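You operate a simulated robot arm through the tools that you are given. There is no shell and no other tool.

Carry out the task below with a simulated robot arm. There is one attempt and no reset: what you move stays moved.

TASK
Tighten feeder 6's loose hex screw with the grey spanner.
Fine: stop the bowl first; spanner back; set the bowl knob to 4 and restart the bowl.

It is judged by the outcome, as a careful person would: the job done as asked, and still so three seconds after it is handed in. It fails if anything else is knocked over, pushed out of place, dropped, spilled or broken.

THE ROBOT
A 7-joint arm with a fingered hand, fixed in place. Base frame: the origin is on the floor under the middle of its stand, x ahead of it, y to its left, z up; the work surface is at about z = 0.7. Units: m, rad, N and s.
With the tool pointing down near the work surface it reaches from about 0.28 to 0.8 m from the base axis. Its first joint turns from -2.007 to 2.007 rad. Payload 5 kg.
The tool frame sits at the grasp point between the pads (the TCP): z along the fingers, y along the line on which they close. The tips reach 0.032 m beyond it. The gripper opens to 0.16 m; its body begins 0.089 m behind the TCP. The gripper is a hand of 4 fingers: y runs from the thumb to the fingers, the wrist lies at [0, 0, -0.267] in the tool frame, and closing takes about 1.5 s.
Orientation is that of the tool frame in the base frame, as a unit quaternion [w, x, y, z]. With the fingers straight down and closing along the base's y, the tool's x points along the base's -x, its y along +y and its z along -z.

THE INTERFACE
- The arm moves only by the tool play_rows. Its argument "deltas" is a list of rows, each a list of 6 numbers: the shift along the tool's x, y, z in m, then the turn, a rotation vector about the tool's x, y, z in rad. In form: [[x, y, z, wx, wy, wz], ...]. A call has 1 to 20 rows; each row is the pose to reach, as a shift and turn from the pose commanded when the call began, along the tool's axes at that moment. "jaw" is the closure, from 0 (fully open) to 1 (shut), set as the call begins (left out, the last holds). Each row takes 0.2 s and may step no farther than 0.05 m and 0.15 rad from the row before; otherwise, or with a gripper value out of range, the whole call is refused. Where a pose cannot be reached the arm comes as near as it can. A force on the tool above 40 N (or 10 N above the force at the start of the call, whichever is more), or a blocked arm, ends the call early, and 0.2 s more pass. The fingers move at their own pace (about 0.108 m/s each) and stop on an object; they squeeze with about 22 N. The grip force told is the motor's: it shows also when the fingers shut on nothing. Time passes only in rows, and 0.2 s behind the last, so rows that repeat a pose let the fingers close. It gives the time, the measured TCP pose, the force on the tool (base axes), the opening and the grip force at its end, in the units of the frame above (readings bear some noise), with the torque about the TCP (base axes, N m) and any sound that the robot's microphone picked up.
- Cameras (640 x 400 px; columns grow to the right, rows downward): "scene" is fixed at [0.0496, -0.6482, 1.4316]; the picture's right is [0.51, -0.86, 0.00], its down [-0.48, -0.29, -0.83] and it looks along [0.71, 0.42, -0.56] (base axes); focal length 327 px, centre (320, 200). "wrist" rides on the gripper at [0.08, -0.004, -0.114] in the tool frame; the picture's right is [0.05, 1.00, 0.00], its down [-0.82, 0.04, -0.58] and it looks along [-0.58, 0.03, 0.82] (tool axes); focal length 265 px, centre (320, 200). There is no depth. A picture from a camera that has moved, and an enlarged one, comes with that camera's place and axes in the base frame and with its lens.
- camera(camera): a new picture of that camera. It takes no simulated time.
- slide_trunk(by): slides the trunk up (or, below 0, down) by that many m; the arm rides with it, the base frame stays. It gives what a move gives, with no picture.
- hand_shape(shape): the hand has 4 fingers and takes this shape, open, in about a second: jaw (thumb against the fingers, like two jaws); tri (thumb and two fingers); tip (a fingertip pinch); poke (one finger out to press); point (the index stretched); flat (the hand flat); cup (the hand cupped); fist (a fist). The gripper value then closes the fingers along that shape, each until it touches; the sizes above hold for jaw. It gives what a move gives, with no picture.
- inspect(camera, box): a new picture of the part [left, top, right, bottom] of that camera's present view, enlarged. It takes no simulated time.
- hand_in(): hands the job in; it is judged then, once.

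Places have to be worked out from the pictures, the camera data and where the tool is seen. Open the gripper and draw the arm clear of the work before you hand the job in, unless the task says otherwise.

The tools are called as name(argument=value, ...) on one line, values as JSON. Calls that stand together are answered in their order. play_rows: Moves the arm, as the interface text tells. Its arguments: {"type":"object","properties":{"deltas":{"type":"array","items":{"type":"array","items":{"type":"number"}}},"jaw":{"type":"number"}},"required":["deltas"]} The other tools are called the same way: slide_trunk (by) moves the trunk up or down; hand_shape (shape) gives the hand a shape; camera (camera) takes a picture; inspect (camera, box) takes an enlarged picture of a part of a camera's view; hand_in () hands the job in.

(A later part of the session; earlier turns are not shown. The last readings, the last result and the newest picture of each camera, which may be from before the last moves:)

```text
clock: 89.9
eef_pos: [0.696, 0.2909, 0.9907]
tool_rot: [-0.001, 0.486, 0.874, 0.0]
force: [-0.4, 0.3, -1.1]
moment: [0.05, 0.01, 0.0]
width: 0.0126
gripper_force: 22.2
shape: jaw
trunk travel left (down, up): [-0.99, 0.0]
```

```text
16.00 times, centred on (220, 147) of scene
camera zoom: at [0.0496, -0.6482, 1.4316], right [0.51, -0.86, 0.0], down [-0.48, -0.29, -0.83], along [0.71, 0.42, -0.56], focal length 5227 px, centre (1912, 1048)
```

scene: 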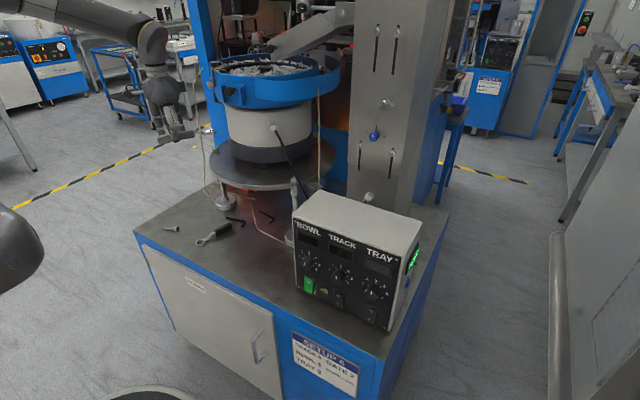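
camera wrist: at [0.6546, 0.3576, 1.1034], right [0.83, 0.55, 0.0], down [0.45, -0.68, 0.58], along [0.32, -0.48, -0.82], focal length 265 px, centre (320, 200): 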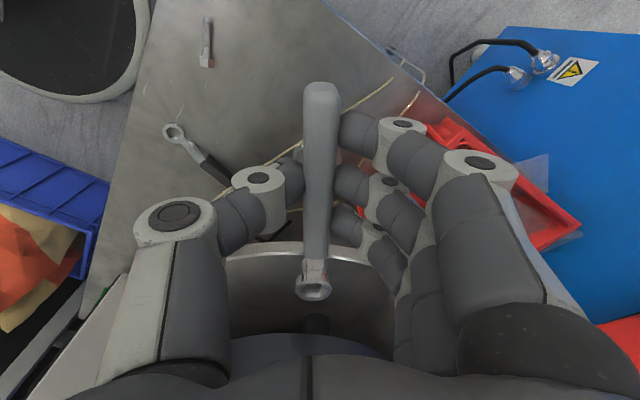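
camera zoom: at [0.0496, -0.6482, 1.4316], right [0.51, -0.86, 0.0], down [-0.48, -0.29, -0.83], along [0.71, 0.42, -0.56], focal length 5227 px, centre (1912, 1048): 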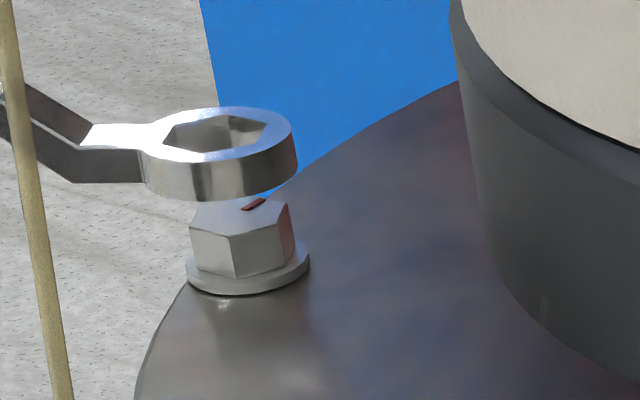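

I shift +1.1 mm in y and lower only until the ring just touches, to see the hole picture without tilt.

play_rows(deltas=[[-0.0002, 0.0011, 0, 0, 0, 0], [-0.0002, 0.0011, 0.004, 0, 0, 0], [-0.0002, 0.0011, 0.008, 0, 0, 0], [-0.0002, 0.0011, 0.0095, 0, 0, 0], [-0.0002, 0.0011, 0.0095, 0, 0, 0]])

inspect(camera="wrist", box=[304, 274, 326, 294])

inspect(camera="scene", box=[213, 140, 228, 154])

```text
clock: 91.1
eef_pos: [0.6974, 0.2908, 0.9814]
tool_rot: [0.0, 0.485, 0.874, 0.0]
force: [0.9, 0.9, -1.5]
moment: [-0.01, 0.05, 0.02]
width: 0.0125
gripper_force: 21.8
shape: jaw
trunk travel left (down, up): [-0.99, 0.0]
```

```text
16.00 times, centred on (315, 284) of wrist
camera zoom: at [0.6508, 0.3562, 1.0954], right [0.82, 0.57, 0.0], down [0.47, -0.67, 0.58], along [0.33, -0.47, -0.82], focal length 4246 px, centre (400, -1144)
```

zoom: 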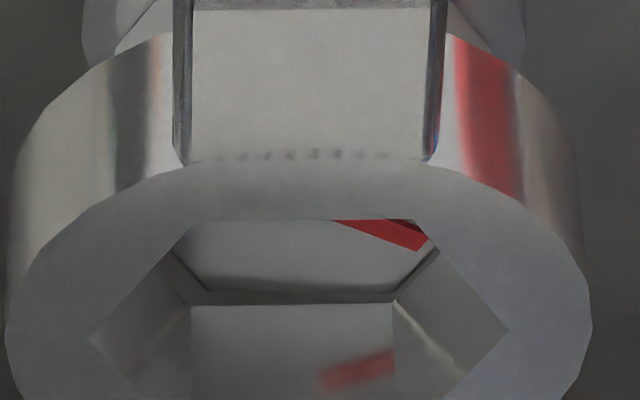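

```text
16.00 times, centred on (220, 147) of scene
camera zoom: at [0.0496, -0.6482, 1.4316], right [0.51, -0.86, 0.0], down [-0.48, -0.29, -0.83], along [0.71, 0.42, -0.56], focal length 5227 px, centre (1912, 1048)
```

zoom: 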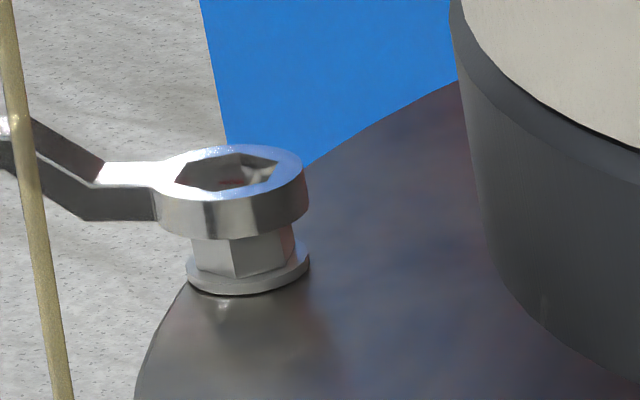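

Not touching yet; the picture suggests +0.4 mm x and +0.2 mm y. I apply and lower 3 mm.

play_rows(deltas=[[0.0004, 0.0002, 0, 0, 0, 0], [0.0004, 0.0002, 0.001, 0, 0, 0], [0.0004, 0.0002, 0.002, 0, 0, 0], [0.0004, 0.0002, 0.003, 0, 0, 0], [0.0004, 0.0002, 0.003, 0, 0, 0]])

inspect(camera="wrist", box=[304, 276, 326, 296])

```text
clock: 92.3
eef_pos: [0.6961, 0.2912, 0.9778]
tool_rot: [-0.001, 0.485, 0.875, 0.0]
force: [-0.3, -0.6, 0.2]
moment: [-0.13, -0.09, 0.0]
width: 0.0126
gripper_force: 22.4
shape: jaw
trunk travel left (down, up): [-0.99, 0.0]
```

```text
16.00 times, centred on (315, 286) of wrist
camera zoom: at [0.6505, 0.3568, 1.0927], right [0.82, 0.57, 0.0], down [0.47, -0.67, 0.58], along [0.33, -0.47, -0.82], focal length 4246 px, centre (400, -1176)
```

zoom: 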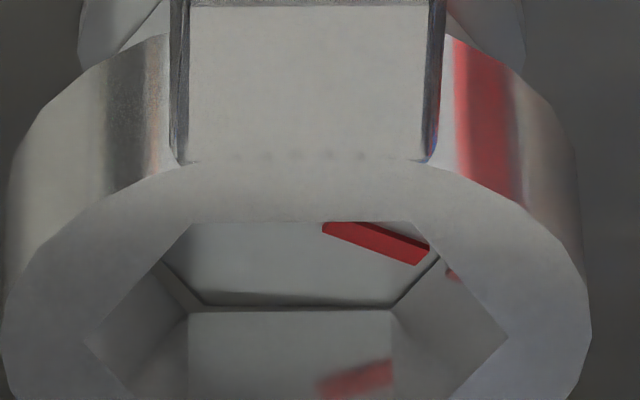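

Light contact, still ~0.3 mm lateral offset. I do a small circular search under this light contact so the ring can drop over the hex.

play_rows(deltas=[[0, 0.0004, 0, 0, 0, 0], [0, 0.0008, 0.0003, 0, 0, 0], [-0.0004, 0.001, 0.0005, 0, 0, 0], [-0.0008, 0.0006, 0.0005, 0, 0, 0], [-0.0008, 0, 0.0005, 0, 0, 0], [-0.0004, -0.0004, 0.0005, 0, 0, 0], [0.0002, -0.0004, 0.0005, 0, 0, 0], [0.0006, 0, 0.0005, 0, 0, 0], [0.0009, 0.0005, 0.0005, 0, 0, 0], [0.0009, 0.001, 0.0005, 0, 0, 0], [0.0005, 0.0014, 0.0005, 0, 0, 0], [0, 0.0012, 0.0005, 0, 0, 0], [0, 0.0006, 0.0005, 0, 0, 0]])

inspect(camera="wrist", box=[304, 276, 326, 296])

inspect(camera="scene", box=[213, 140, 228, 154])

```text
clock: 95.1
eef_pos: [0.6971, 0.2895, 0.979]
tool_rot: [-0.001, 0.486, 0.874, -0.001]
force: [2.4, -5.7, -2.5]
moment: [-0.13, -0.03, 0.0]
width: 0.0124
gripper_force: 22.3
shape: jaw
trunk travel left (down, up): [-0.99, 0.0]
```

```text
16.00 times, centred on (315, 286) of wrist
camera zoom: at [0.6516, 0.3565, 1.092], right [0.82, 0.57, 0.0], down [0.47, -0.67, 0.58], along [0.33, -0.47, -0.82], focal length 4246 px, centre (400, -1176)
```

zoom: 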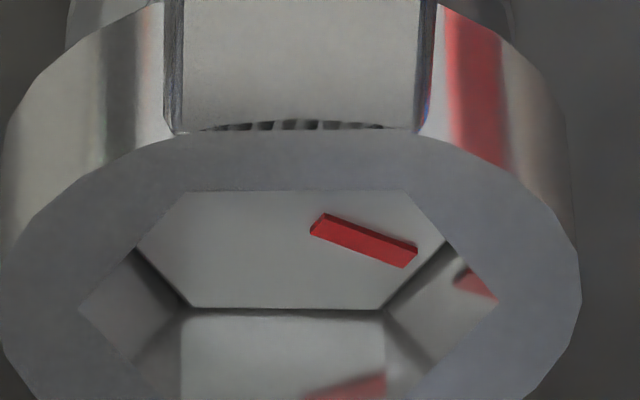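

```text
16.00 times, centred on (220, 147) of scene
camera zoom: at [0.0496, -0.6482, 1.4316], right [0.51, -0.86, 0.0], down [-0.48, -0.29, -0.83], along [0.71, 0.42, -0.56], focal length 5227 px, centre (1912, 1048)
```

zoom: 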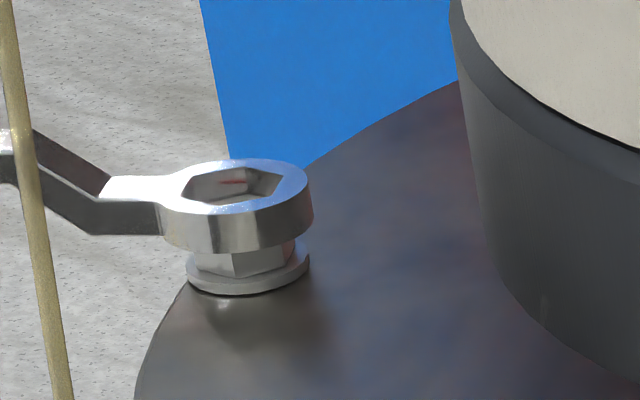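

It dropped onto the head. There's a 6 N side load along tool -x; I relieve it by 0.6 mm and lower to full depth.

play_rows(deltas=[[-0.0004, 0, 0.0005, 0, 0, 0], [-0.0007, -0.0001, 0.002, 0, 0, 0], [-0.0007, -0.0001, 0.0035, 0, 0, 0], [-0.0007, -0.0001, 0.005, 0, 0, 0], [-0.0007, -0.0001, 0.006, 0, 0, 0], [-0.0007, -0.0001, 0.006, 0, 0, 0]])

inspect(camera="wrist", box=[295, 250, 345, 310])

inspect(camera="scene", box=[213, 140, 228, 154])

```text
clock: 96.5
eef_pos: [0.6971, 0.2913, 0.9729]
tool_rot: [-0.001, 0.486, 0.874, 0.001]
force: [1.3, -1.1, -0.7]
moment: [-0.09, -0.07, -0.01]
width: 0.0127
gripper_force: 21.7
shape: jaw
trunk travel left (down, up): [-0.99, 0.0]
```

```text
6.67 times, centred on (320, 280) of wrist
camera zoom: at [0.6513, 0.3564, 1.0861], right [0.82, 0.57, 0.0], down [0.47, -0.67, 0.58], along [0.33, -0.47, -0.82], focal length 1769 px, centre (320, -333)
```

zoom: 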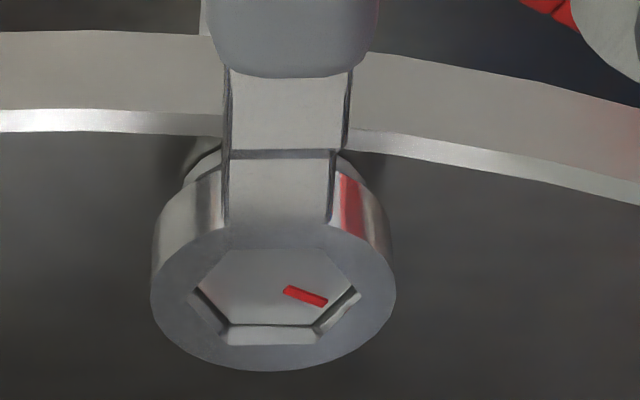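

```text
16.00 times, centred on (220, 147) of scene
camera zoom: at [0.0496, -0.6482, 1.4316], right [0.51, -0.86, 0.0], down [-0.48, -0.29, -0.83], along [0.71, 0.42, -0.56], focal length 5227 px, centre (1912, 1048)
```

zoom: 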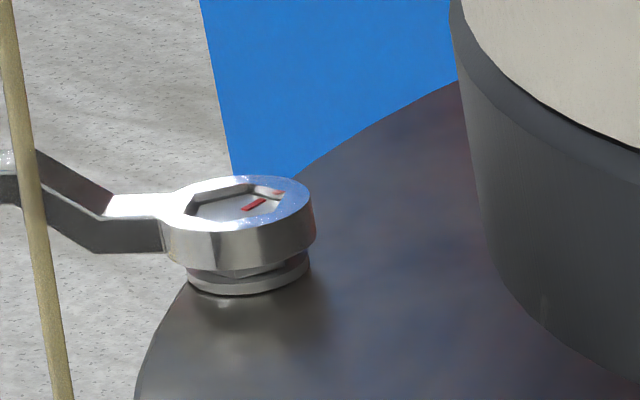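

Engaged again at full depth. Now I turn clockwise 0.3 rad with the extended reach.

play_rows(deltas=[[-0.00014, 0.00575, 0.0005, 0, 0, 0.05], [-0.00057, 0.01148, 0.0005, 0, 0, 0.1], [-0.0013, 0.0172, 0.0005, 0, 0, 0.15], [-0.0023, 0.02285, 0.0005, 0, 0, 0.2], [-0.0036, 0.02845, 0.0005, 0, 0, 0.25], [-0.0051, 0.034, 0.0005, 0, 0, 0.3], [-0.0051, 0.034, 0.0005, 0, 0, 0.3]])

inspect(camera="scene", box=[213, 140, 228, 154])

inspect(camera="wrist", box=[295, 250, 345, 310])

```text
clock: 98.1
eef_pos: [0.7033, 0.2947, 0.9719]
tool_rot: [-0.001, 0.507, 0.862, -0.002]
force: [1.3, -2.9, -0.2]
moment: [-0.14, -0.08, 0.07]
width: 0.0125
gripper_force: 21.9
shape: jaw
out of reach, approached as far as the arm can: row 2, 3, 4, 5, 6, 7
trunk travel left (down, up): [-0.99, 0.0]
```

```text
16.00 times, centred on (220, 147) of scene
camera zoom: at [0.0496, -0.6482, 1.4316], right [0.51, -0.86, 0.0], down [-0.48, -0.29, -0.83], along [0.71, 0.42, -0.56], focal length 5227 px, centre (1912, 1048)
```

zoom: 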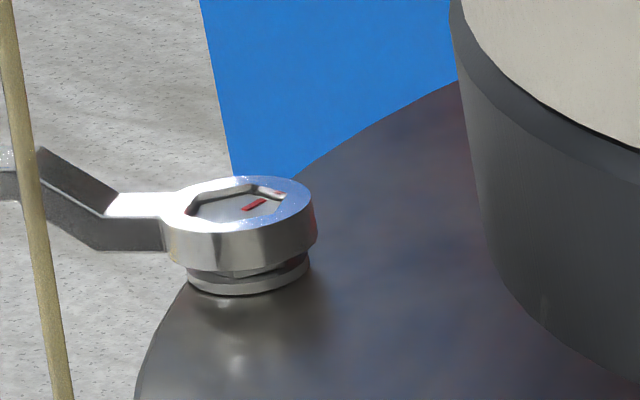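

```text
6.67 times, centred on (320, 280) of wrist
camera zoom: at [0.6599, 0.3615, 1.0856], right [0.85, 0.53, 0.0], down [0.43, -0.69, 0.58], along [0.3, -0.49, -0.82], focal length 1769 px, centre (320, -333)
```

zoom: 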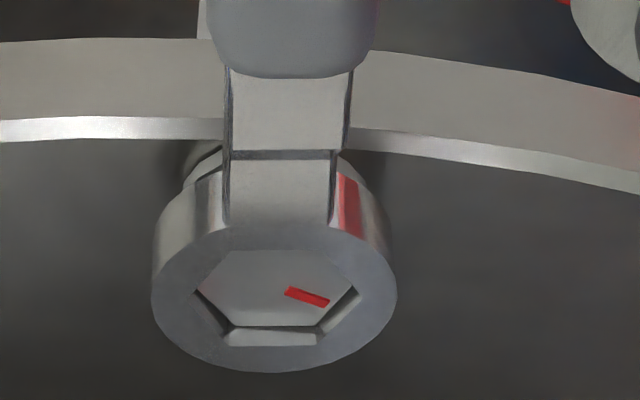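

Reach ended again at r≈0.763. To learn whether it's yaw- or distance-limited, I try a small pure translation of 4 mm along the turning direction without rotating.

play_rows(deltas=[[0, 0.002, 0, 0, 0, 0], [0, 0.004, 0, 0, 0, 0]])

```text
clock: 98.7
eef_pos: [0.7058, 0.2947, 0.9719]
tool_rot: [-0.002, 0.508, 0.861, 0.0]
force: [-0.3, -3.1, -2.0]
moment: [-0.1, -0.02, -0.16]
width: 0.0124
gripper_force: 22.2
shape: jaw
trunk travel left (down, up): [-0.99, 0.0]
```

Translation is possible, so I test a small pure yaw (+0.03 rad) to see if that's the limit.

play_rows(deltas=[[0, 0, 0, 0, 0, 0.015], [0, 0, 0, 0, 0, 0.03]])

```text
clock: 99.3
eef_pos: [0.7063, 0.295, 0.9723]
tool_rot: [0.0, 0.514, 0.858, 0.0]
force: [0.7, -2.6, -1.9]
moment: [-0.05, -0.05, -0.09]
width: 0.0123
gripper_force: 21.9
shape: jaw
trunk travel left (down, up): [-0.99, 0.0]
```

No limit flagged. I continue the clockwise arc in small increments.

play_rows(deltas=[[0, 0.0023, 0, 0, 0, 0.02], [-0.0001, 0.0046, 0, 0, 0, 0.04], [-0.0002, 0.0069, 0, 0, 0, 0.06], [-0.0004, 0.0092, 0, 0, 0, 0.08]])

```text
clock: 100.3
eef_pos: [0.7065, 0.2966, 0.9728]
tool_rot: [-0.002, 0.513, 0.858, 0.0]
force: [0.7, -2.4, -1.2]
moment: [-0.05, -0.04, -0.05]
width: 0.0124
gripper_force: 21.9
shape: jaw
out of reach, approached as far as the arm can: row 2, 3, 4
trunk travel left (down, up): [-0.99, 0.0]
```

Limit confirmed at r≈0.766 (φ≈118°), so strokes must lie between φ≈175° and 117°. I need to know precisely where the upright tube is relative to the hand for engaging near 175°; let me look.

camera(camera="wrist")

inspect(camera="scene", box=[150, 50, 270, 230])

```text
taken
camera wrist: at [0.6647, 0.364, 1.0862], right [0.86, 0.52, 0.0], down [0.42, -0.7, 0.58], along [0.3, -0.49, -0.82], focal length 265 px, centre (320, 200)
```

wrist: 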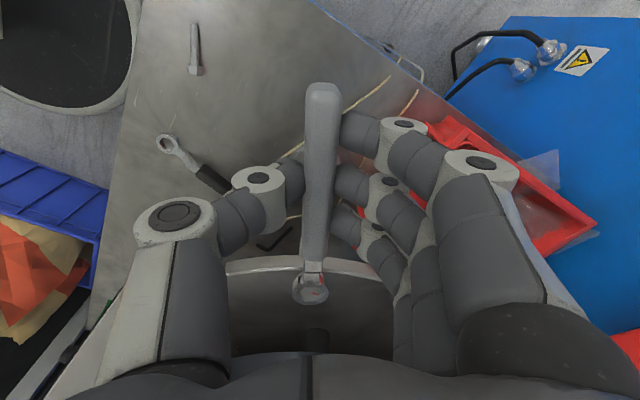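

```text
2.22 times, centred on (210, 140) of scene
camera zoom: at [0.0496, -0.6482, 1.4316], right [0.51, -0.86, 0.0], down [-0.48, -0.29, -0.83], along [0.71, 0.42, -0.56], focal length 726 px, centre (564, 333)
```

zoom: 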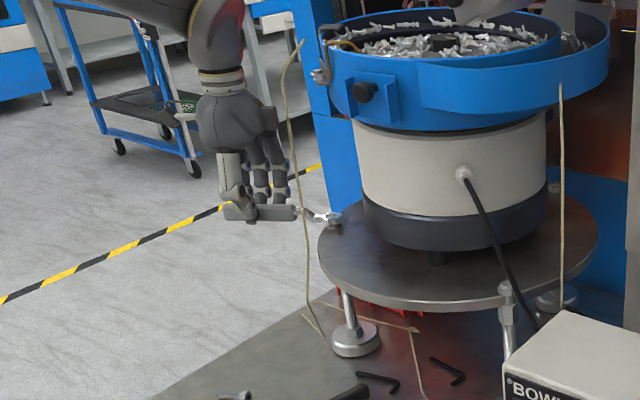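

The tube stands at about (0.651, 0.126) at hand height, so gripping nearer the handle end (d≈0.14 m) will let me engage near φ≈180°. I first back off 4.5° within the hex play, then lift off and look at the screw.

play_rows(deltas=[[-0.0002, -0.0046, 0, 0, 0, -0.04], [-0.0004, -0.0092, 0, 0, 0, -0.08], [-0.0004, -0.0092, -0.005, 0, 0, -0.08], [-0.0004, -0.0092, -0.012, 0, 0, -0.08], [-0.0004, -0.0092, -0.022, 0, 0, -0.08], [-0.0004, -0.0092, -0.03, 0, 0, -0.08], [-0.0004, -0.0092, -0.03, 0, 0, -0.08]])

inspect(camera="scene", box=[205, 130, 235, 156])

```text
clock: 101.9
eef_pos: [0.6967, 0.2914, 1.0032]
tool_rot: [-0.001, 0.479, 0.878, -0.001]
force: [0.2, 0.1, -1.3]
moment: [0.0, -0.02, 0.01]
width: 0.0127
gripper_force: 22.1
shape: jaw
trunk travel left (down, up): [-0.99, 0.0]
```

```text
15.38 times, centred on (220, 143) of scene
camera zoom: at [0.0496, -0.6482, 1.4316], right [0.51, -0.86, 0.0], down [-0.48, -0.29, -0.83], along [0.71, 0.42, -0.56], focal length 5026 px, centre (1858, 1077)
```

zoom: 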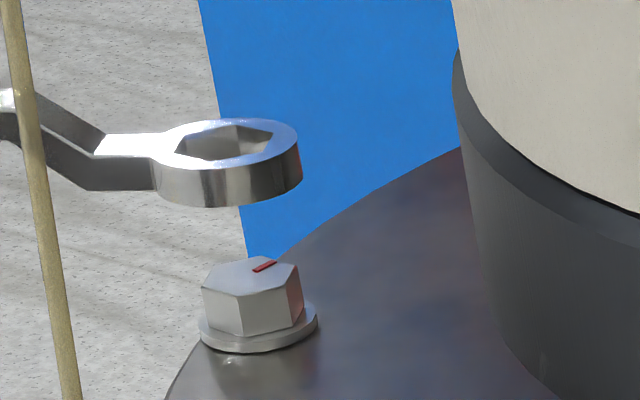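

Lifted off cleanly. I shift sideways for a precise read of the screw's current hex angle.

play_rows(deltas=[[0, -0.015, 0, 0, 0, 0], [0, -0.03, 0, 0, 0, 0], [0, -0.03, 0, 0, 0, 0]])

camera(camera="wrist")

inspect(camera="wrist", box=[324, 250, 360, 276])

```text
clock: 102.7
eef_pos: [0.6722, 0.2742, 1.0032]
tool_rot: [0.0, 0.479, 0.878, 0.0]
force: [-0.5, 0.7, -1.3]
moment: [-0.01, 0.02, 0.0]
width: 0.0125
gripper_force: 22.1
shape: jaw
trunk travel left (down, up): [-0.99, 0.0]
```

```text
taken
camera wrist: at [0.626, 0.34, 1.1166], right [0.81, 0.58, 0.0], down [0.48, -0.66, 0.58], along [0.34, -0.47, -0.82], focal length 265 px, centre (320, 200)
```

wrist: 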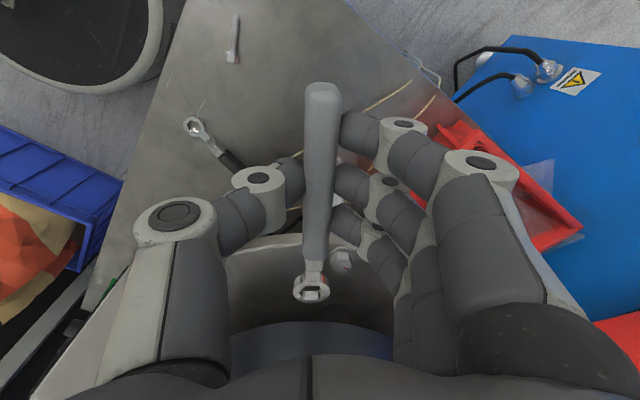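

```text
15.38 times, centred on (342, 263) of wrist
camera zoom: at [0.626, 0.34, 1.1166], right [0.81, 0.58, 0.0], down [0.48, -0.66, 0.58], along [0.34, -0.47, -0.82], focal length 4083 px, centre (-18, -769)
```

zoom: 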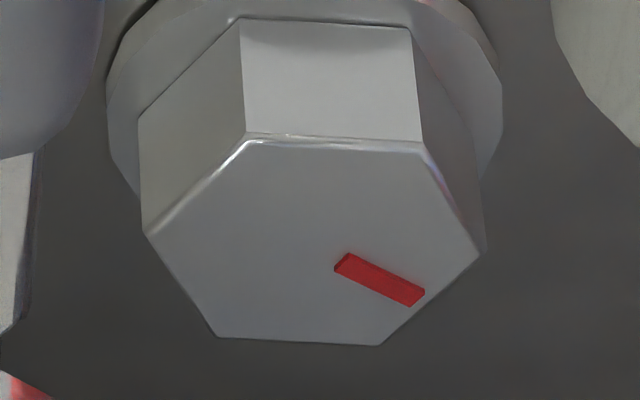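

The screw has turned ~30° so far; the next fitting angle is φ≈181°. I'll return to the table, set the spanner down in its place, regrip it closer to the handle end, and come back. First retreat from the bowl area.

play_rows(deltas=[[0.02, -0.016, -0.005, 0, 0, 0], [0.045, -0.036, -0.012, 0, 0, 0], [0.07, -0.056, -0.02, 0, 0, 0], [0.097, -0.078, -0.028, 0, 0, 0], [0.123, -0.099, -0.03, 0, 0, 0], [0.123, -0.099, -0.03, 0, 0, 0]])

camera(camera="scene")

```text
clock: 104.1
eef_pos: [0.5232, 0.323, 1.0325]
tool_rot: [-0.001, 0.479, 0.878, 0.0]
force: [0.0, 0.2, -1.2]
moment: [0.01, 0.04, 0.01]
width: 0.0123
gripper_force: 22.5
shape: jaw
trunk travel left (down, up): [-0.99, 0.0]
```

```text
taken
```

scene: 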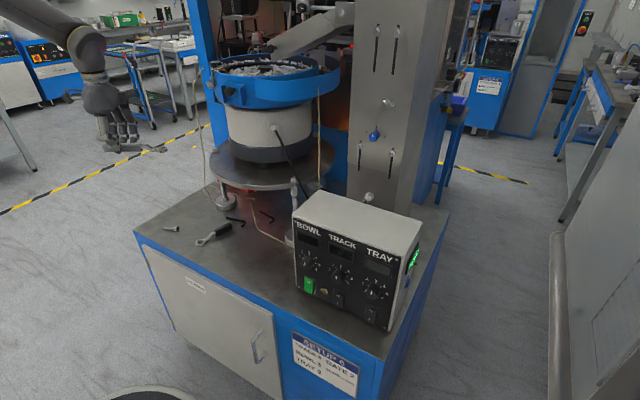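

Clear. I swing the spanner back around (CCW) to φ=270° and over its table spot, staying in front of the plate.

play_rows(deltas=[[0.0108, -0.0168, 0, 0, 0, -0.143], [0.0216, -0.0336, 0, 0, 0, -0.286], [0.0203, -0.05, 0, 0, 0, -0.429], [-0.005, -0.0662, 0, 0, 0, -0.572], [-0.0386, -0.0879, 0, 0, 0, -0.715], [-0.0722, -0.1095, 0, 0, 0, -0.858], [-0.1059, -0.1312, 0, 0, 0, -1.0], [-0.1395, -0.1528, 0, 0, 0, -1.143], [-0.1731, -0.1744, 0, 0, 0, -1.286], [-0.2068, -0.1961, 0, 0, 0, -1.429], [-0.2404, -0.2177, 0, 0, 0, -1.572], [-0.2741, -0.2394, 0, 0, 0, -1.715], [-0.2993, -0.2556, 0, 0, 0, -1.858], [-0.3161, -0.2664, 0, 0, 0, -2.0], [-0.3325, -0.2614, 0, 0, 0, -2.143], [-0.3433, -0.2446, 0, 0, 0, -2.286], [-0.3541, -0.2278, 0, 0, 0, -2.43], [-0.3557, -0.2253, 0, 0, 0, -2.57], [-0.3557, -0.2253, 0, 0, 0, -2.57]])

camera(camera="wrist")

camera(camera="scene")

```text
clock: 108.1
eef_pos: [0.5265, -0.096, 1.0324]
tool_rot: [0.0, 0.708, -0.706, -0.001]
force: [0.7, 0.2, -0.1]
moment: [-0.01, 0.01, -0.01]
width: 0.0125
gripper_force: 22.4
shape: jaw
trunk travel left (down, up): [-0.99, 0.0]
```

```text
taken
camera wrist: at [0.5307, -0.1769, 1.1458], right [-1.0, -0.05, 0.0], down [-0.04, 0.81, 0.58], along [-0.03, 0.58, -0.82], focal length 265 px, centre (320, 200)
```

wrist: 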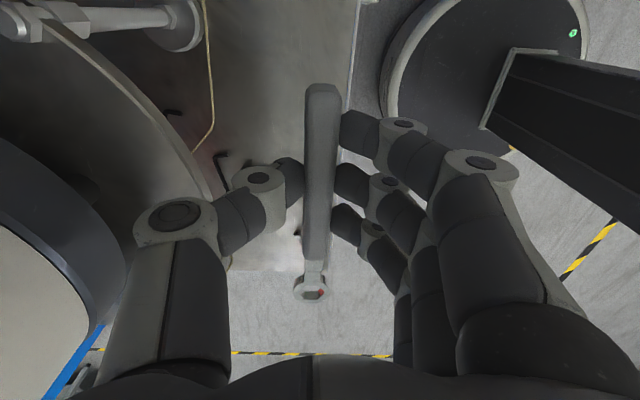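

```text
taken
```

scene: 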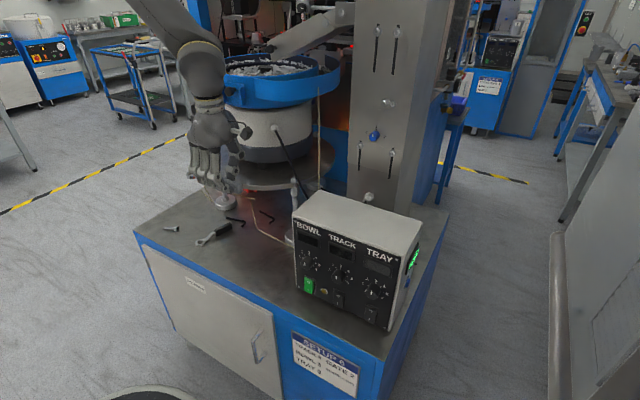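

In position above the original spot. I lower the spanner to the table, slowing near contact.

play_rows(deltas=[[0, 0, 0.04, 0, 0, 0], [0, 0, 0.085, 0, 0, 0], [0, 0, 0.13, 0, 0, 0], [0, 0, 0.175, 0, 0, 0], [0, 0, 0.22, 0, 0, 0], [0, 0, 0.255, 0, 0, 0], [0, 0, 0.275, 0, 0, 0], [0, 0, 0.285, 0, 0, 0], [0, 0, 0.29, 0, 0, 0], [0, 0, 0.29, 0, 0, 0]])

inspect(camera="scene", box=[180, 200, 280, 290])

```text
clock: 110.3
eef_pos: [0.5256, -0.0957, 0.7427]
tool_rot: [0.0, 0.707, -0.707, -0.001]
force: [0.4, -0.2, -1.7]
moment: [-0.03, 0.01, 0.0]
width: 0.0124
gripper_force: 21.8
shape: jaw
trunk travel left (down, up): [-0.99, 0.0]
```

```text
4.44 times, centred on (230, 245) of scene
camera zoom: at [0.0496, -0.6482, 1.4316], right [0.51, -0.86, 0.0], down [-0.48, -0.29, -0.83], along [0.71, 0.42, -0.56], focal length 1452 px, centre (720, 0)
```

zoom: 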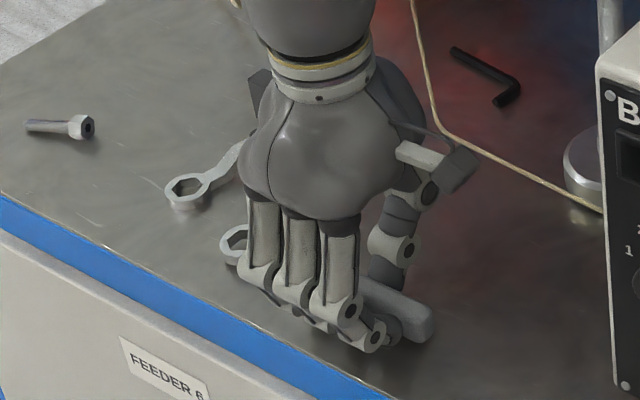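

Nearly down. I lower the last 5 mm in 1–2 mm steps with a small y correction.

play_rows(deltas=[[0.0015, 0, 0.002, 0, 0, 0], [0.0015, 0, 0.0035, 0, 0, 0], [0.0015, 0, 0.005, 0, 0, 0], [0.0015, 0, 0.005, 0, 0, 0]])

```text
clock: 111.3
eef_pos: [0.5257, -0.0977, 0.7359]
tool_rot: [0.0, 0.707, -0.707, -0.002]
force: [0.1, 0.4, 0.0]
moment: [0.0, -0.01, 0.03]
width: 0.0126
gripper_force: 21.8
shape: jaw
trunk travel left (down, up): [-0.99, 0.0]
```

The weight is now on the table. I open the hand partly, and slide 2.5 cm toward the handle end.

play_rows(deltas=[[0, 0, 0, 0, 0, 0], [0, 0, 0, 0, 0, 0], [0, 0, 0, 0, 0, 0], [0, 0, 0, 0, 0, 0]], jaw=0.6)

play_rows(deltas=[[0.01, 0, 0, 0, 0, 0], [0.02, 0, 0, 0, 0, 0], [0.025, 0, 0, 0, 0, 0], [0.025, 0, 0, 0, 0, 0]])

camera(camera="wrist")

inspect(camera="scene", box=[180, 200, 280, 290])

```text
clock: 112.3
eef_pos: [0.5256, -0.0985, 0.7374]
tool_rot: [0.0, 0.708, -0.707, -0.001]
force: [0.1, -0.4, 0.1]
moment: [0.0, -0.03, 0.01]
width: 0.0631
gripper_force: 0.1
shape: jaw
trunk travel left (down, up): [-0.99, 0.0]
```

```text
clock: 113.3
eef_pos: [0.525, -0.1233, 0.7375]
tool_rot: [0.0, 0.707, -0.707, -0.001]
force: [0.3, -0.4, 0.3]
moment: [-0.02, 0.01, 0.0]
width: 0.0635
gripper_force: 0.0
shape: jaw
trunk travel left (down, up): [-0.99, 0.0]
```

```text
taken
camera wrist: at [0.5298, -0.2036, 0.8505], right [-1.0, -0.05, 0.0], down [-0.04, 0.81, 0.58], along [-0.03, 0.58, -0.82], focal length 265 px, centre (320, 200)
```

wrist: 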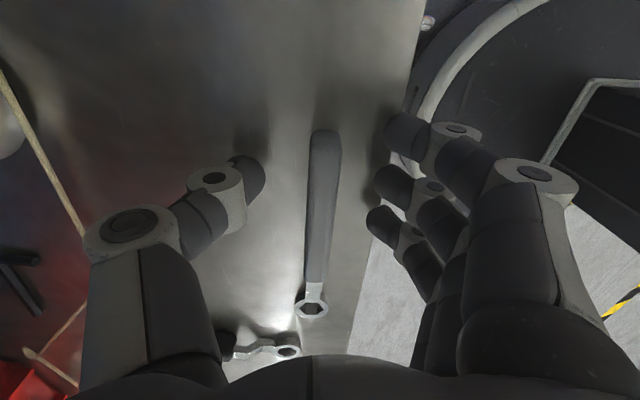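

```text
4.44 times, centred on (230, 245) of scene
camera zoom: at [0.0496, -0.6482, 1.4316], right [0.51, -0.86, 0.0], down [-0.48, -0.29, -0.83], along [0.71, 0.42, -0.56], focal length 1452 px, centre (720, 0)
```

zoom: 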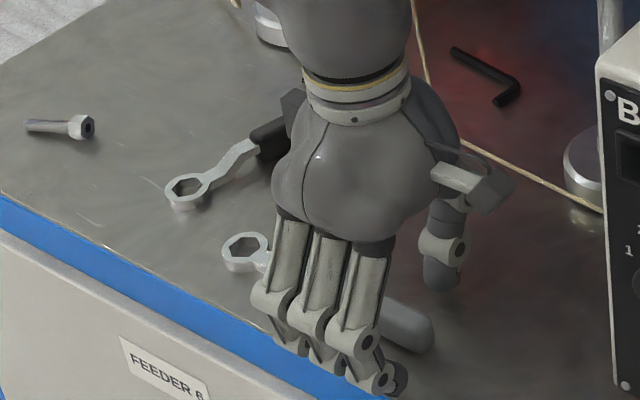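

The spanner lies correctly; ring is at d≈0.137 from the TCP. I close on the handle again.

play_rows(deltas=[[0, 0, 0, 0, 0, 0], [0, 0, 0, 0, 0, 0], [0, 0, 0, 0, 0, 0], [0, 0, 0, 0, 0, 0], [0, 0, 0, 0, 0, 0]], jaw=1.0)

camera(camera="wrist")

```text
clock: 114.5
eef_pos: [0.5252, -0.1231, 0.7376]
tool_rot: [0.0, -0.707, 0.708, 0.001]
force: [0.6, -0.5, -0.2]
moment: [0.0, -0.01, 0.02]
width: 0.0126
gripper_force: 22.2
shape: jaw
trunk travel left (down, up): [-0.99, 0.0]
```

```text
taken
camera wrist: at [0.5297, -0.2037, 0.8504], right [-1.0, -0.05, 0.0], down [-0.04, 0.81, 0.58], along [-0.03, 0.58, -0.82], focal length 265 px, centre (320, 200)
```

wrist: 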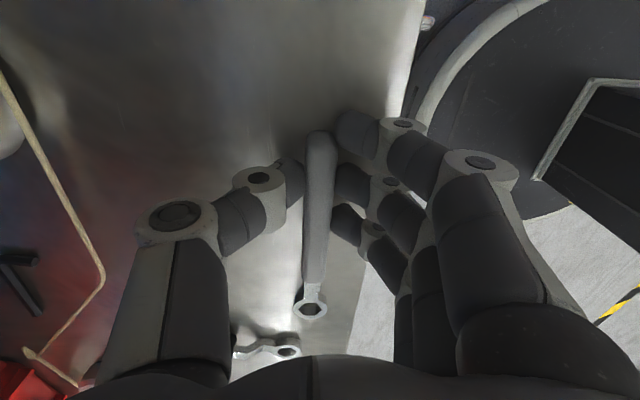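

Good grip. I lift straight up and check that the ring stays level.

play_rows(deltas=[[0, 0, -0.01, 0, 0, 0], [0, 0, -0.04, 0, 0, 0], [0, 0, -0.085, 0, 0, 0], [0, 0, -0.13, 0, 0, 0], [0, 0, -0.175, 0, 0, 0], [0, 0, -0.22, 0, 0, 0], [0, 0, -0.26, 0, 0, 0], [0, 0, -0.29, 0, 0, 0], [0, 0, -0.29, 0, 0, 0]])

camera(camera="wrist")

inspect(camera="scene", box=[160, 120, 280, 220])

```text
clock: 116.5
eef_pos: [0.5255, -0.1258, 1.0272]
tool_rot: [0.0, -0.707, 0.707, 0.0]
force: [1.4, 0.2, -1.2]
moment: [-0.08, 0.05, 0.02]
width: 0.0127
gripper_force: 22.2
shape: jaw
trunk travel left (down, up): [-0.99, 0.0]
```

```text
taken
camera wrist: at [0.5308, -0.2049, 1.1406], right [-1.0, -0.05, 0.0], down [-0.04, 0.81, 0.58], along [-0.03, 0.58, -0.82], focal length 265 px, centre (320, 200)
```

wrist: 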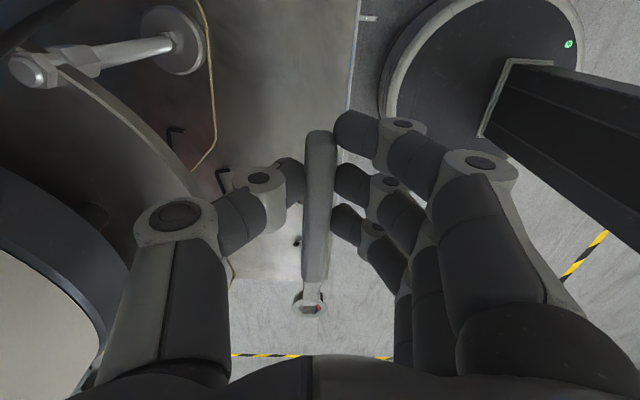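

```text
4.00 times, centred on (220, 170) of scene
camera zoom: at [0.0496, -0.6482, 1.4316], right [0.51, -0.86, 0.0], down [-0.48, -0.29, -0.83], along [0.71, 0.42, -0.56], focal length 1307 px, centre (720, 320)
```

zoom: 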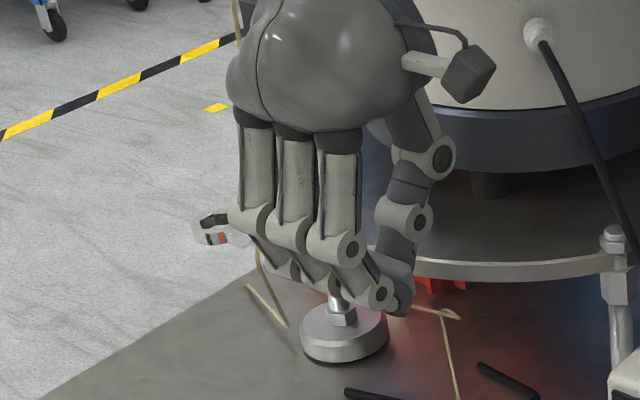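

Level as before. I carry it around to the left side again (φ=180°).

play_rows(deltas=[[0, 0.04, 0, 0, 0, 0.1], [-0.01, 0.08, 0, 0, 0, 0.24], [-0.05, 0.08, 0, 0, 0, 0.38], [-0.092, 0.08, 0, 0, 0, 0.52], [-0.134, 0.08, 0, 0, 0, 0.66], [-0.176, 0.08, 0, 0, 0, 0.8], [-0.218, 0.08, 0, 0, 0, 0.94], [-0.26, 0.08, 0, 0, 0, 1.08], [-0.302, 0.08, 0, 0, 0, 1.22], [-0.344, 0.08, 0, 0, 0, 1.36], [-0.386, 0.08, 0, 0, 0, 1.5], [-0.42, 0.08, 0, 0, 0, 1.5708], [-0.43, 0.08, 0, 0, 0, 1.5708]])

camera(camera="wrist")

camera(camera="scene")

```text
clock: 119.3
eef_pos: [0.4462, 0.3083, 1.0284]
tool_rot: [-0.001, -0.001, 1.0, 0.001]
force: [-0.2, 0.7, -1.3]
moment: [0.01, 0.08, -0.01]
width: 0.0126
gripper_force: 22.2
shape: jaw
trunk travel left (down, up): [-0.99, 0.0]
```

```text
taken
camera wrist: at [0.3657, 0.3035, 1.142], right [-0.05, 1.0, 0.0], down [0.82, 0.04, 0.58], along [0.57, 0.03, -0.82], focal length 265 px, centre (320, 200)
```

wrist: 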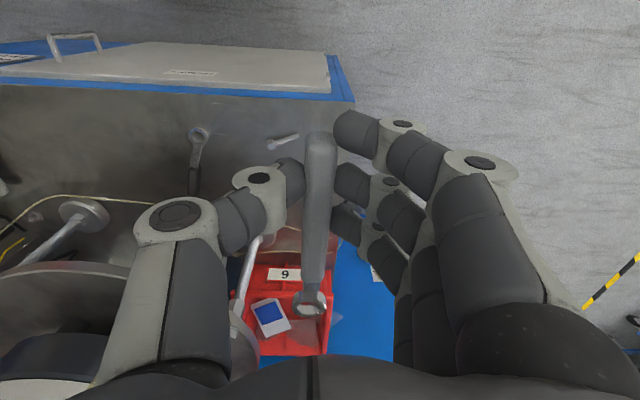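

```text
taken
```

scene: 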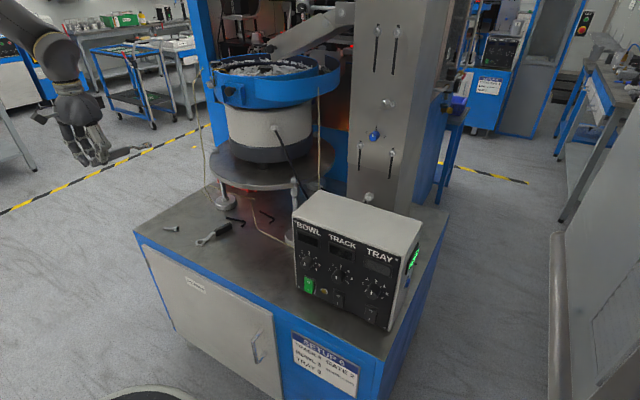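

I approach to a side-view station with the ring 3 cm to the left (+y) of the screw to measure both hexes before engaging at φ≈180°.

play_rows(deltas=[[-0.03, -0.02, 0.005, 0, 0, 0], [-0.065, -0.04, 0.01, 0, 0, 0], [-0.1, -0.06, 0.015, 0, 0, 0], [-0.135, -0.075, 0.02, 0, 0, 0.02], [-0.16, -0.082, 0.025, 0, 0, 0.026], [-0.175, -0.084, 0.025, 0, 0, 0.026], [-0.175, -0.084, 0.025, 0, 0, 0.026]])

camera(camera="wrist")

inspect(camera="scene", box=[170, 90, 250, 160])

```text
clock: 120.9
eef_pos: [0.6228, 0.2221, 1.0021]
tool_rot: [-0.001, 0.013, 1.0, 0.001]
force: [-1.0, 0.7, -1.5]
moment: [-0.01, 0.03, 0.03]
width: 0.0122
gripper_force: 22.1
shape: jaw
trunk travel left (down, up): [-0.99, 0.0]
```

```text
taken
camera wrist: at [0.5415, 0.2207, 1.1158], right [-0.03, 1.0, 0.0], down [0.82, 0.02, 0.58], along [0.58, 0.02, -0.82], focal length 265 px, centre (320, 200)
```

wrist: 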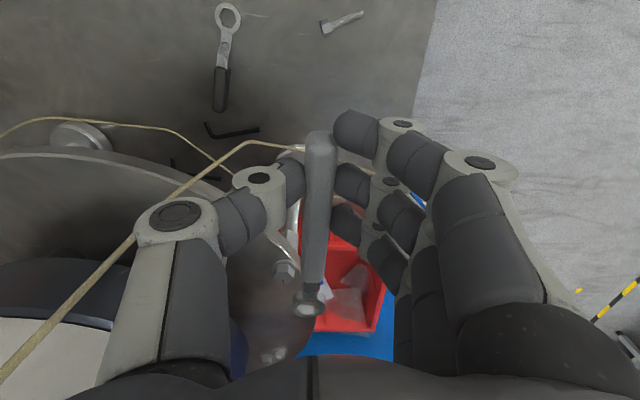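

```text
5.71 times, centred on (210, 125) of scene
camera zoom: at [0.0496, -0.6482, 1.4316], right [0.51, -0.86, 0.0], down [-0.48, -0.29, -0.83], along [0.71, 0.42, -0.56], focal length 1867 px, centre (949, 629)
```

zoom: 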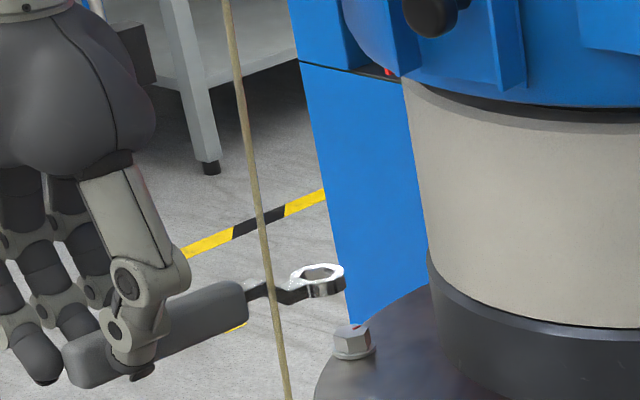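

The screw is visible beside the shank. I zoom on head and ring for angle and offset measurement.

inspect(camera="wrist", box=[268, 258, 304, 284])

inspect(camera="wrist", box=[290, 291, 326, 317])

inspect(camera="scene", box=[205, 130, 235, 156])

```text
15.38 times, centred on (286, 271) of wrist
camera zoom: at [0.5415, 0.2207, 1.1158], right [-0.03, 1.0, 0.0], down [0.82, 0.02, 0.58], along [0.58, 0.02, -0.82], focal length 4083 px, centre (843, -892)
```

zoom: 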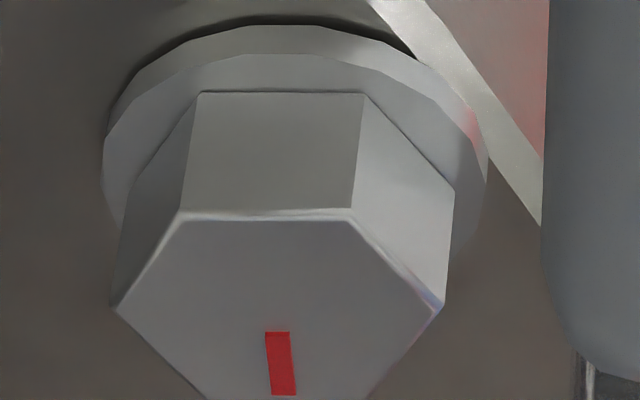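

```text
15.38 times, centred on (308, 304) of wrist
camera zoom: at [0.5415, 0.2207, 1.1158], right [-0.03, 1.0, 0.0], down [0.82, 0.02, 0.58], along [0.58, 0.02, -0.82], focal length 4083 px, centre (505, -1400)
```

zoom: 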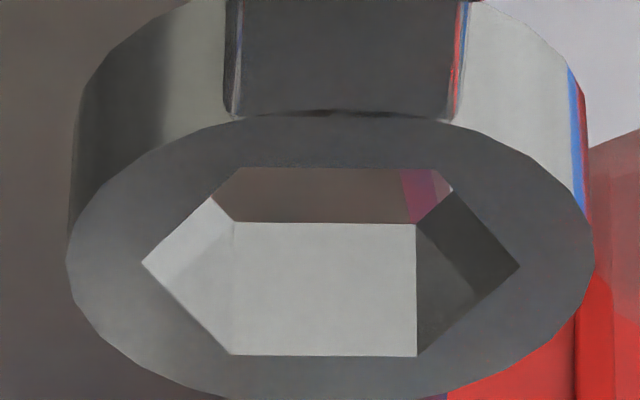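

```text
15.38 times, centred on (220, 143) of scene
camera zoom: at [0.0496, -0.6482, 1.4316], right [0.51, -0.86, 0.0], down [-0.48, -0.29, -0.83], along [0.71, 0.42, -0.56], focal length 5026 px, centre (1858, 1077)
```

zoom: 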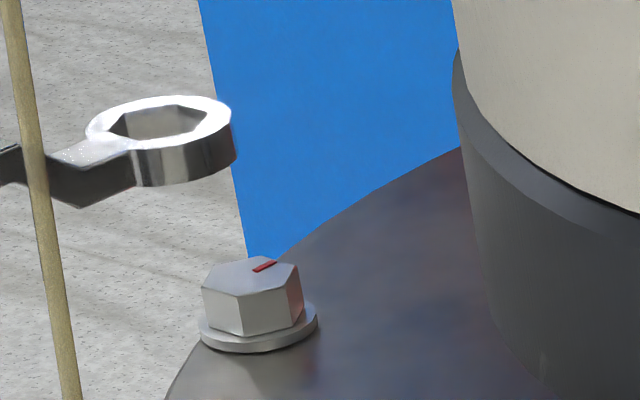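

Ideal spanner angle is ≈181°, mine is 179°. Head is offset (+4.5, -26) mm in tool x/y from the ring; I move over it with a 1.7° CCW trim, still hovering.

play_rows(deltas=[[0.002, -0.015, 0, 0, 0, -0.015], [0.0045, -0.0302, 0.0, 0, 0, -0.03], [0.0045, -0.0302, 0.008, 0, 0, -0.03], [0.0045, -0.0302, 0.008, 0, 0, -0.03]])

inspect(camera="wrist", box=[292, 262, 328, 288])

inspect(camera="wrist", box=[290, 291, 326, 317])

inspect(camera="scene", box=[205, 130, 235, 156])

camera(camera="wrist")

```text
clock: 121.9
eef_pos: [0.6161, 0.1932, 0.9946]
tool_rot: [-0.001, -0.002, 1.0, 0.0]
force: [-0.5, -0.8, -0.8]
moment: [0.03, 0.07, 0.0]
width: 0.0124
gripper_force: 21.5
shape: jaw
trunk travel left (down, up): [-0.99, 0.0]
```

```text
15.38 times, centred on (310, 275) of wrist
camera zoom: at [0.5354, 0.1883, 1.1078], right [-0.06, 1.0, 0.0], down [0.82, 0.04, 0.58], along [0.58, 0.03, -0.82], focal length 4083 px, centre (474, -954)
```

zoom: 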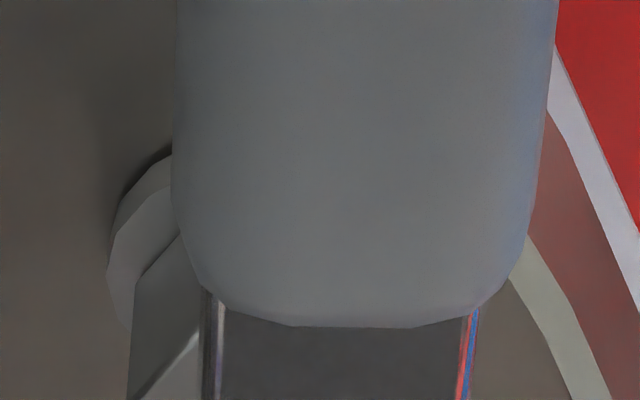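

```text
15.38 times, centred on (308, 304) of wrist
camera zoom: at [0.5354, 0.1883, 1.1078], right [-0.06, 1.0, 0.0], down [0.82, 0.04, 0.58], along [0.58, 0.03, -0.82], focal length 4083 px, centre (505, -1400)
```

zoom: 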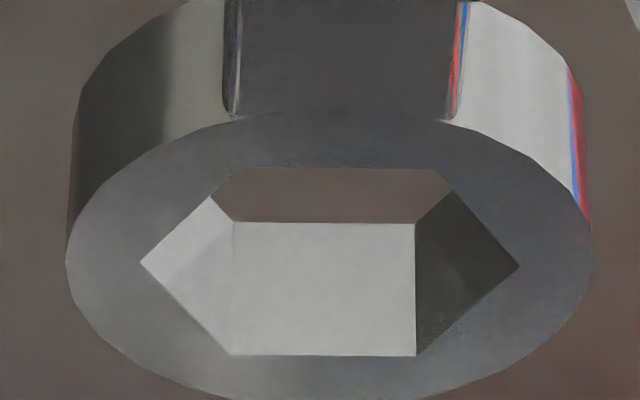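

```text
15.38 times, centred on (220, 143) of scene
camera zoom: at [0.0496, -0.6482, 1.4316], right [0.51, -0.86, 0.0], down [-0.48, -0.29, -0.83], along [0.71, 0.42, -0.56], focal length 5026 px, centre (1858, 1077)
```

zoom: 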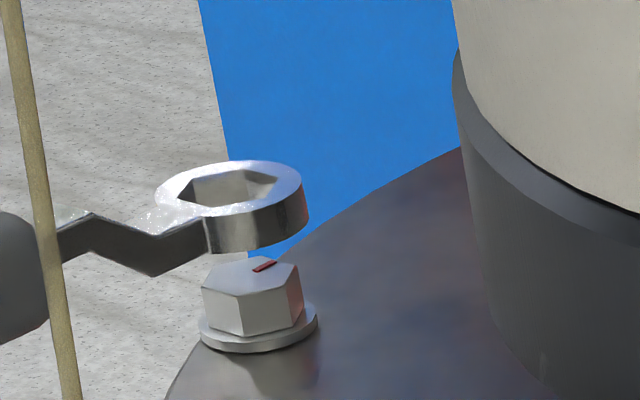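

```text
taken
camera wrist: at [0.5354, 0.1883, 1.1078], right [-0.06, 1.0, 0.0], down [0.82, 0.04, 0.58], along [0.58, 0.03, -0.82], focal length 265 px, centre (320, 200)
```

wrist: 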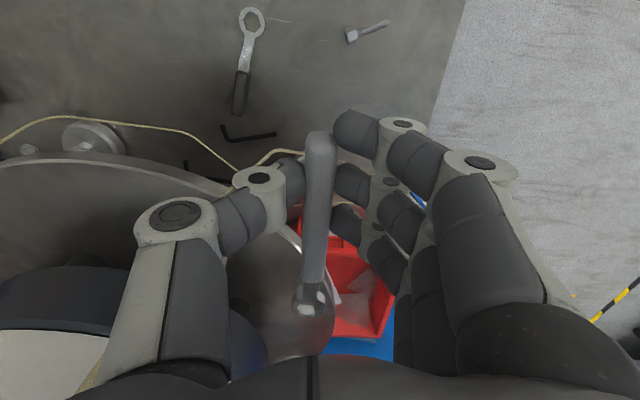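

Residual is about (+2, -1.2) mm. I correct and lower to just above the head, then look through the hole.

play_rows(deltas=[[0.002, -0.0012, 0, 0, 0, 0], [0.002, -0.0012, 0.005, 0, 0, 0], [0.002, -0.0012, 0.0095, 0, 0, 0], [0.002, -0.0012, 0.0095, 0, 0, 0]])

inspect(camera="wrist", box=[297, 294, 321, 314])

inspect(camera="wrist", box=[290, 262, 330, 292])

inspect(camera="scene", box=[205, 130, 235, 156])

```text
clock: 122.9
eef_pos: [0.6135, 0.192, 0.984]
tool_rot: [-0.001, -0.002, 1.0, 0.001]
force: [0.1, 0.4, -0.8]
moment: [-0.02, 0.05, 0.0]
width: 0.0125
gripper_force: 22.3
shape: jaw
trunk travel left (down, up): [-0.99, 0.0]
```

```text
16.00 times, centred on (309, 304) of wrist
camera zoom: at [0.5336, 0.1873, 1.0988], right [-0.06, 1.0, 0.0], down [0.82, 0.05, 0.58], along [0.57, 0.03, -0.82], focal length 4246 px, centre (496, -1464)
```

zoom: 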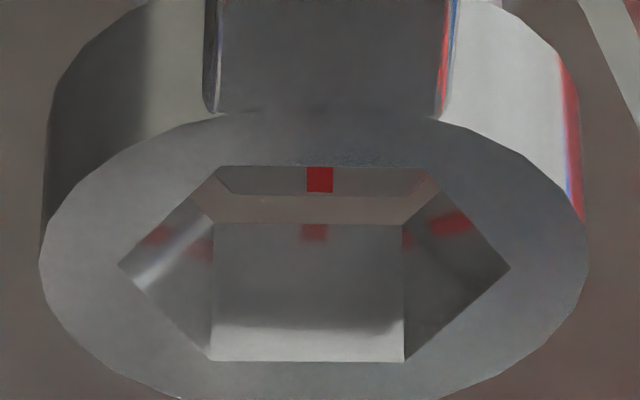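

```text
13.33 times, centred on (310, 277) of wrist
camera zoom: at [0.5336, 0.1873, 1.0988], right [-0.06, 1.0, 0.0], down [0.82, 0.05, 0.58], along [0.57, 0.03, -0.82], focal length 3539 px, centre (453, -827)
```

zoom: 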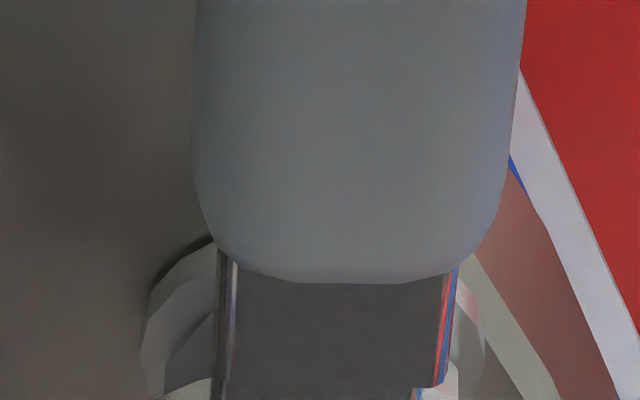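

```text
15.38 times, centred on (220, 143) of scene
camera zoom: at [0.0496, -0.6482, 1.4316], right [0.51, -0.86, 0.0], down [-0.48, -0.29, -0.83], along [0.71, 0.42, -0.56], focal length 5026 px, centre (1858, 1077)
```

zoom: 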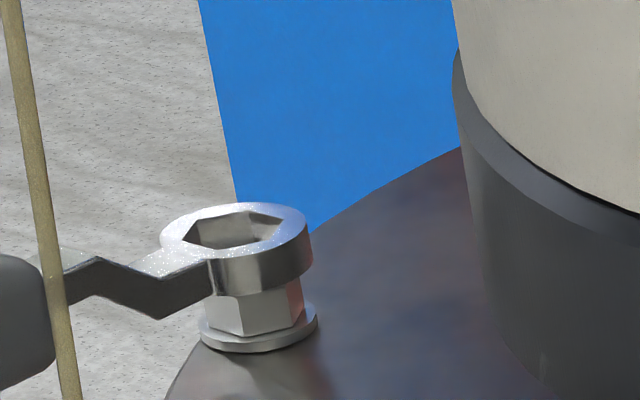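

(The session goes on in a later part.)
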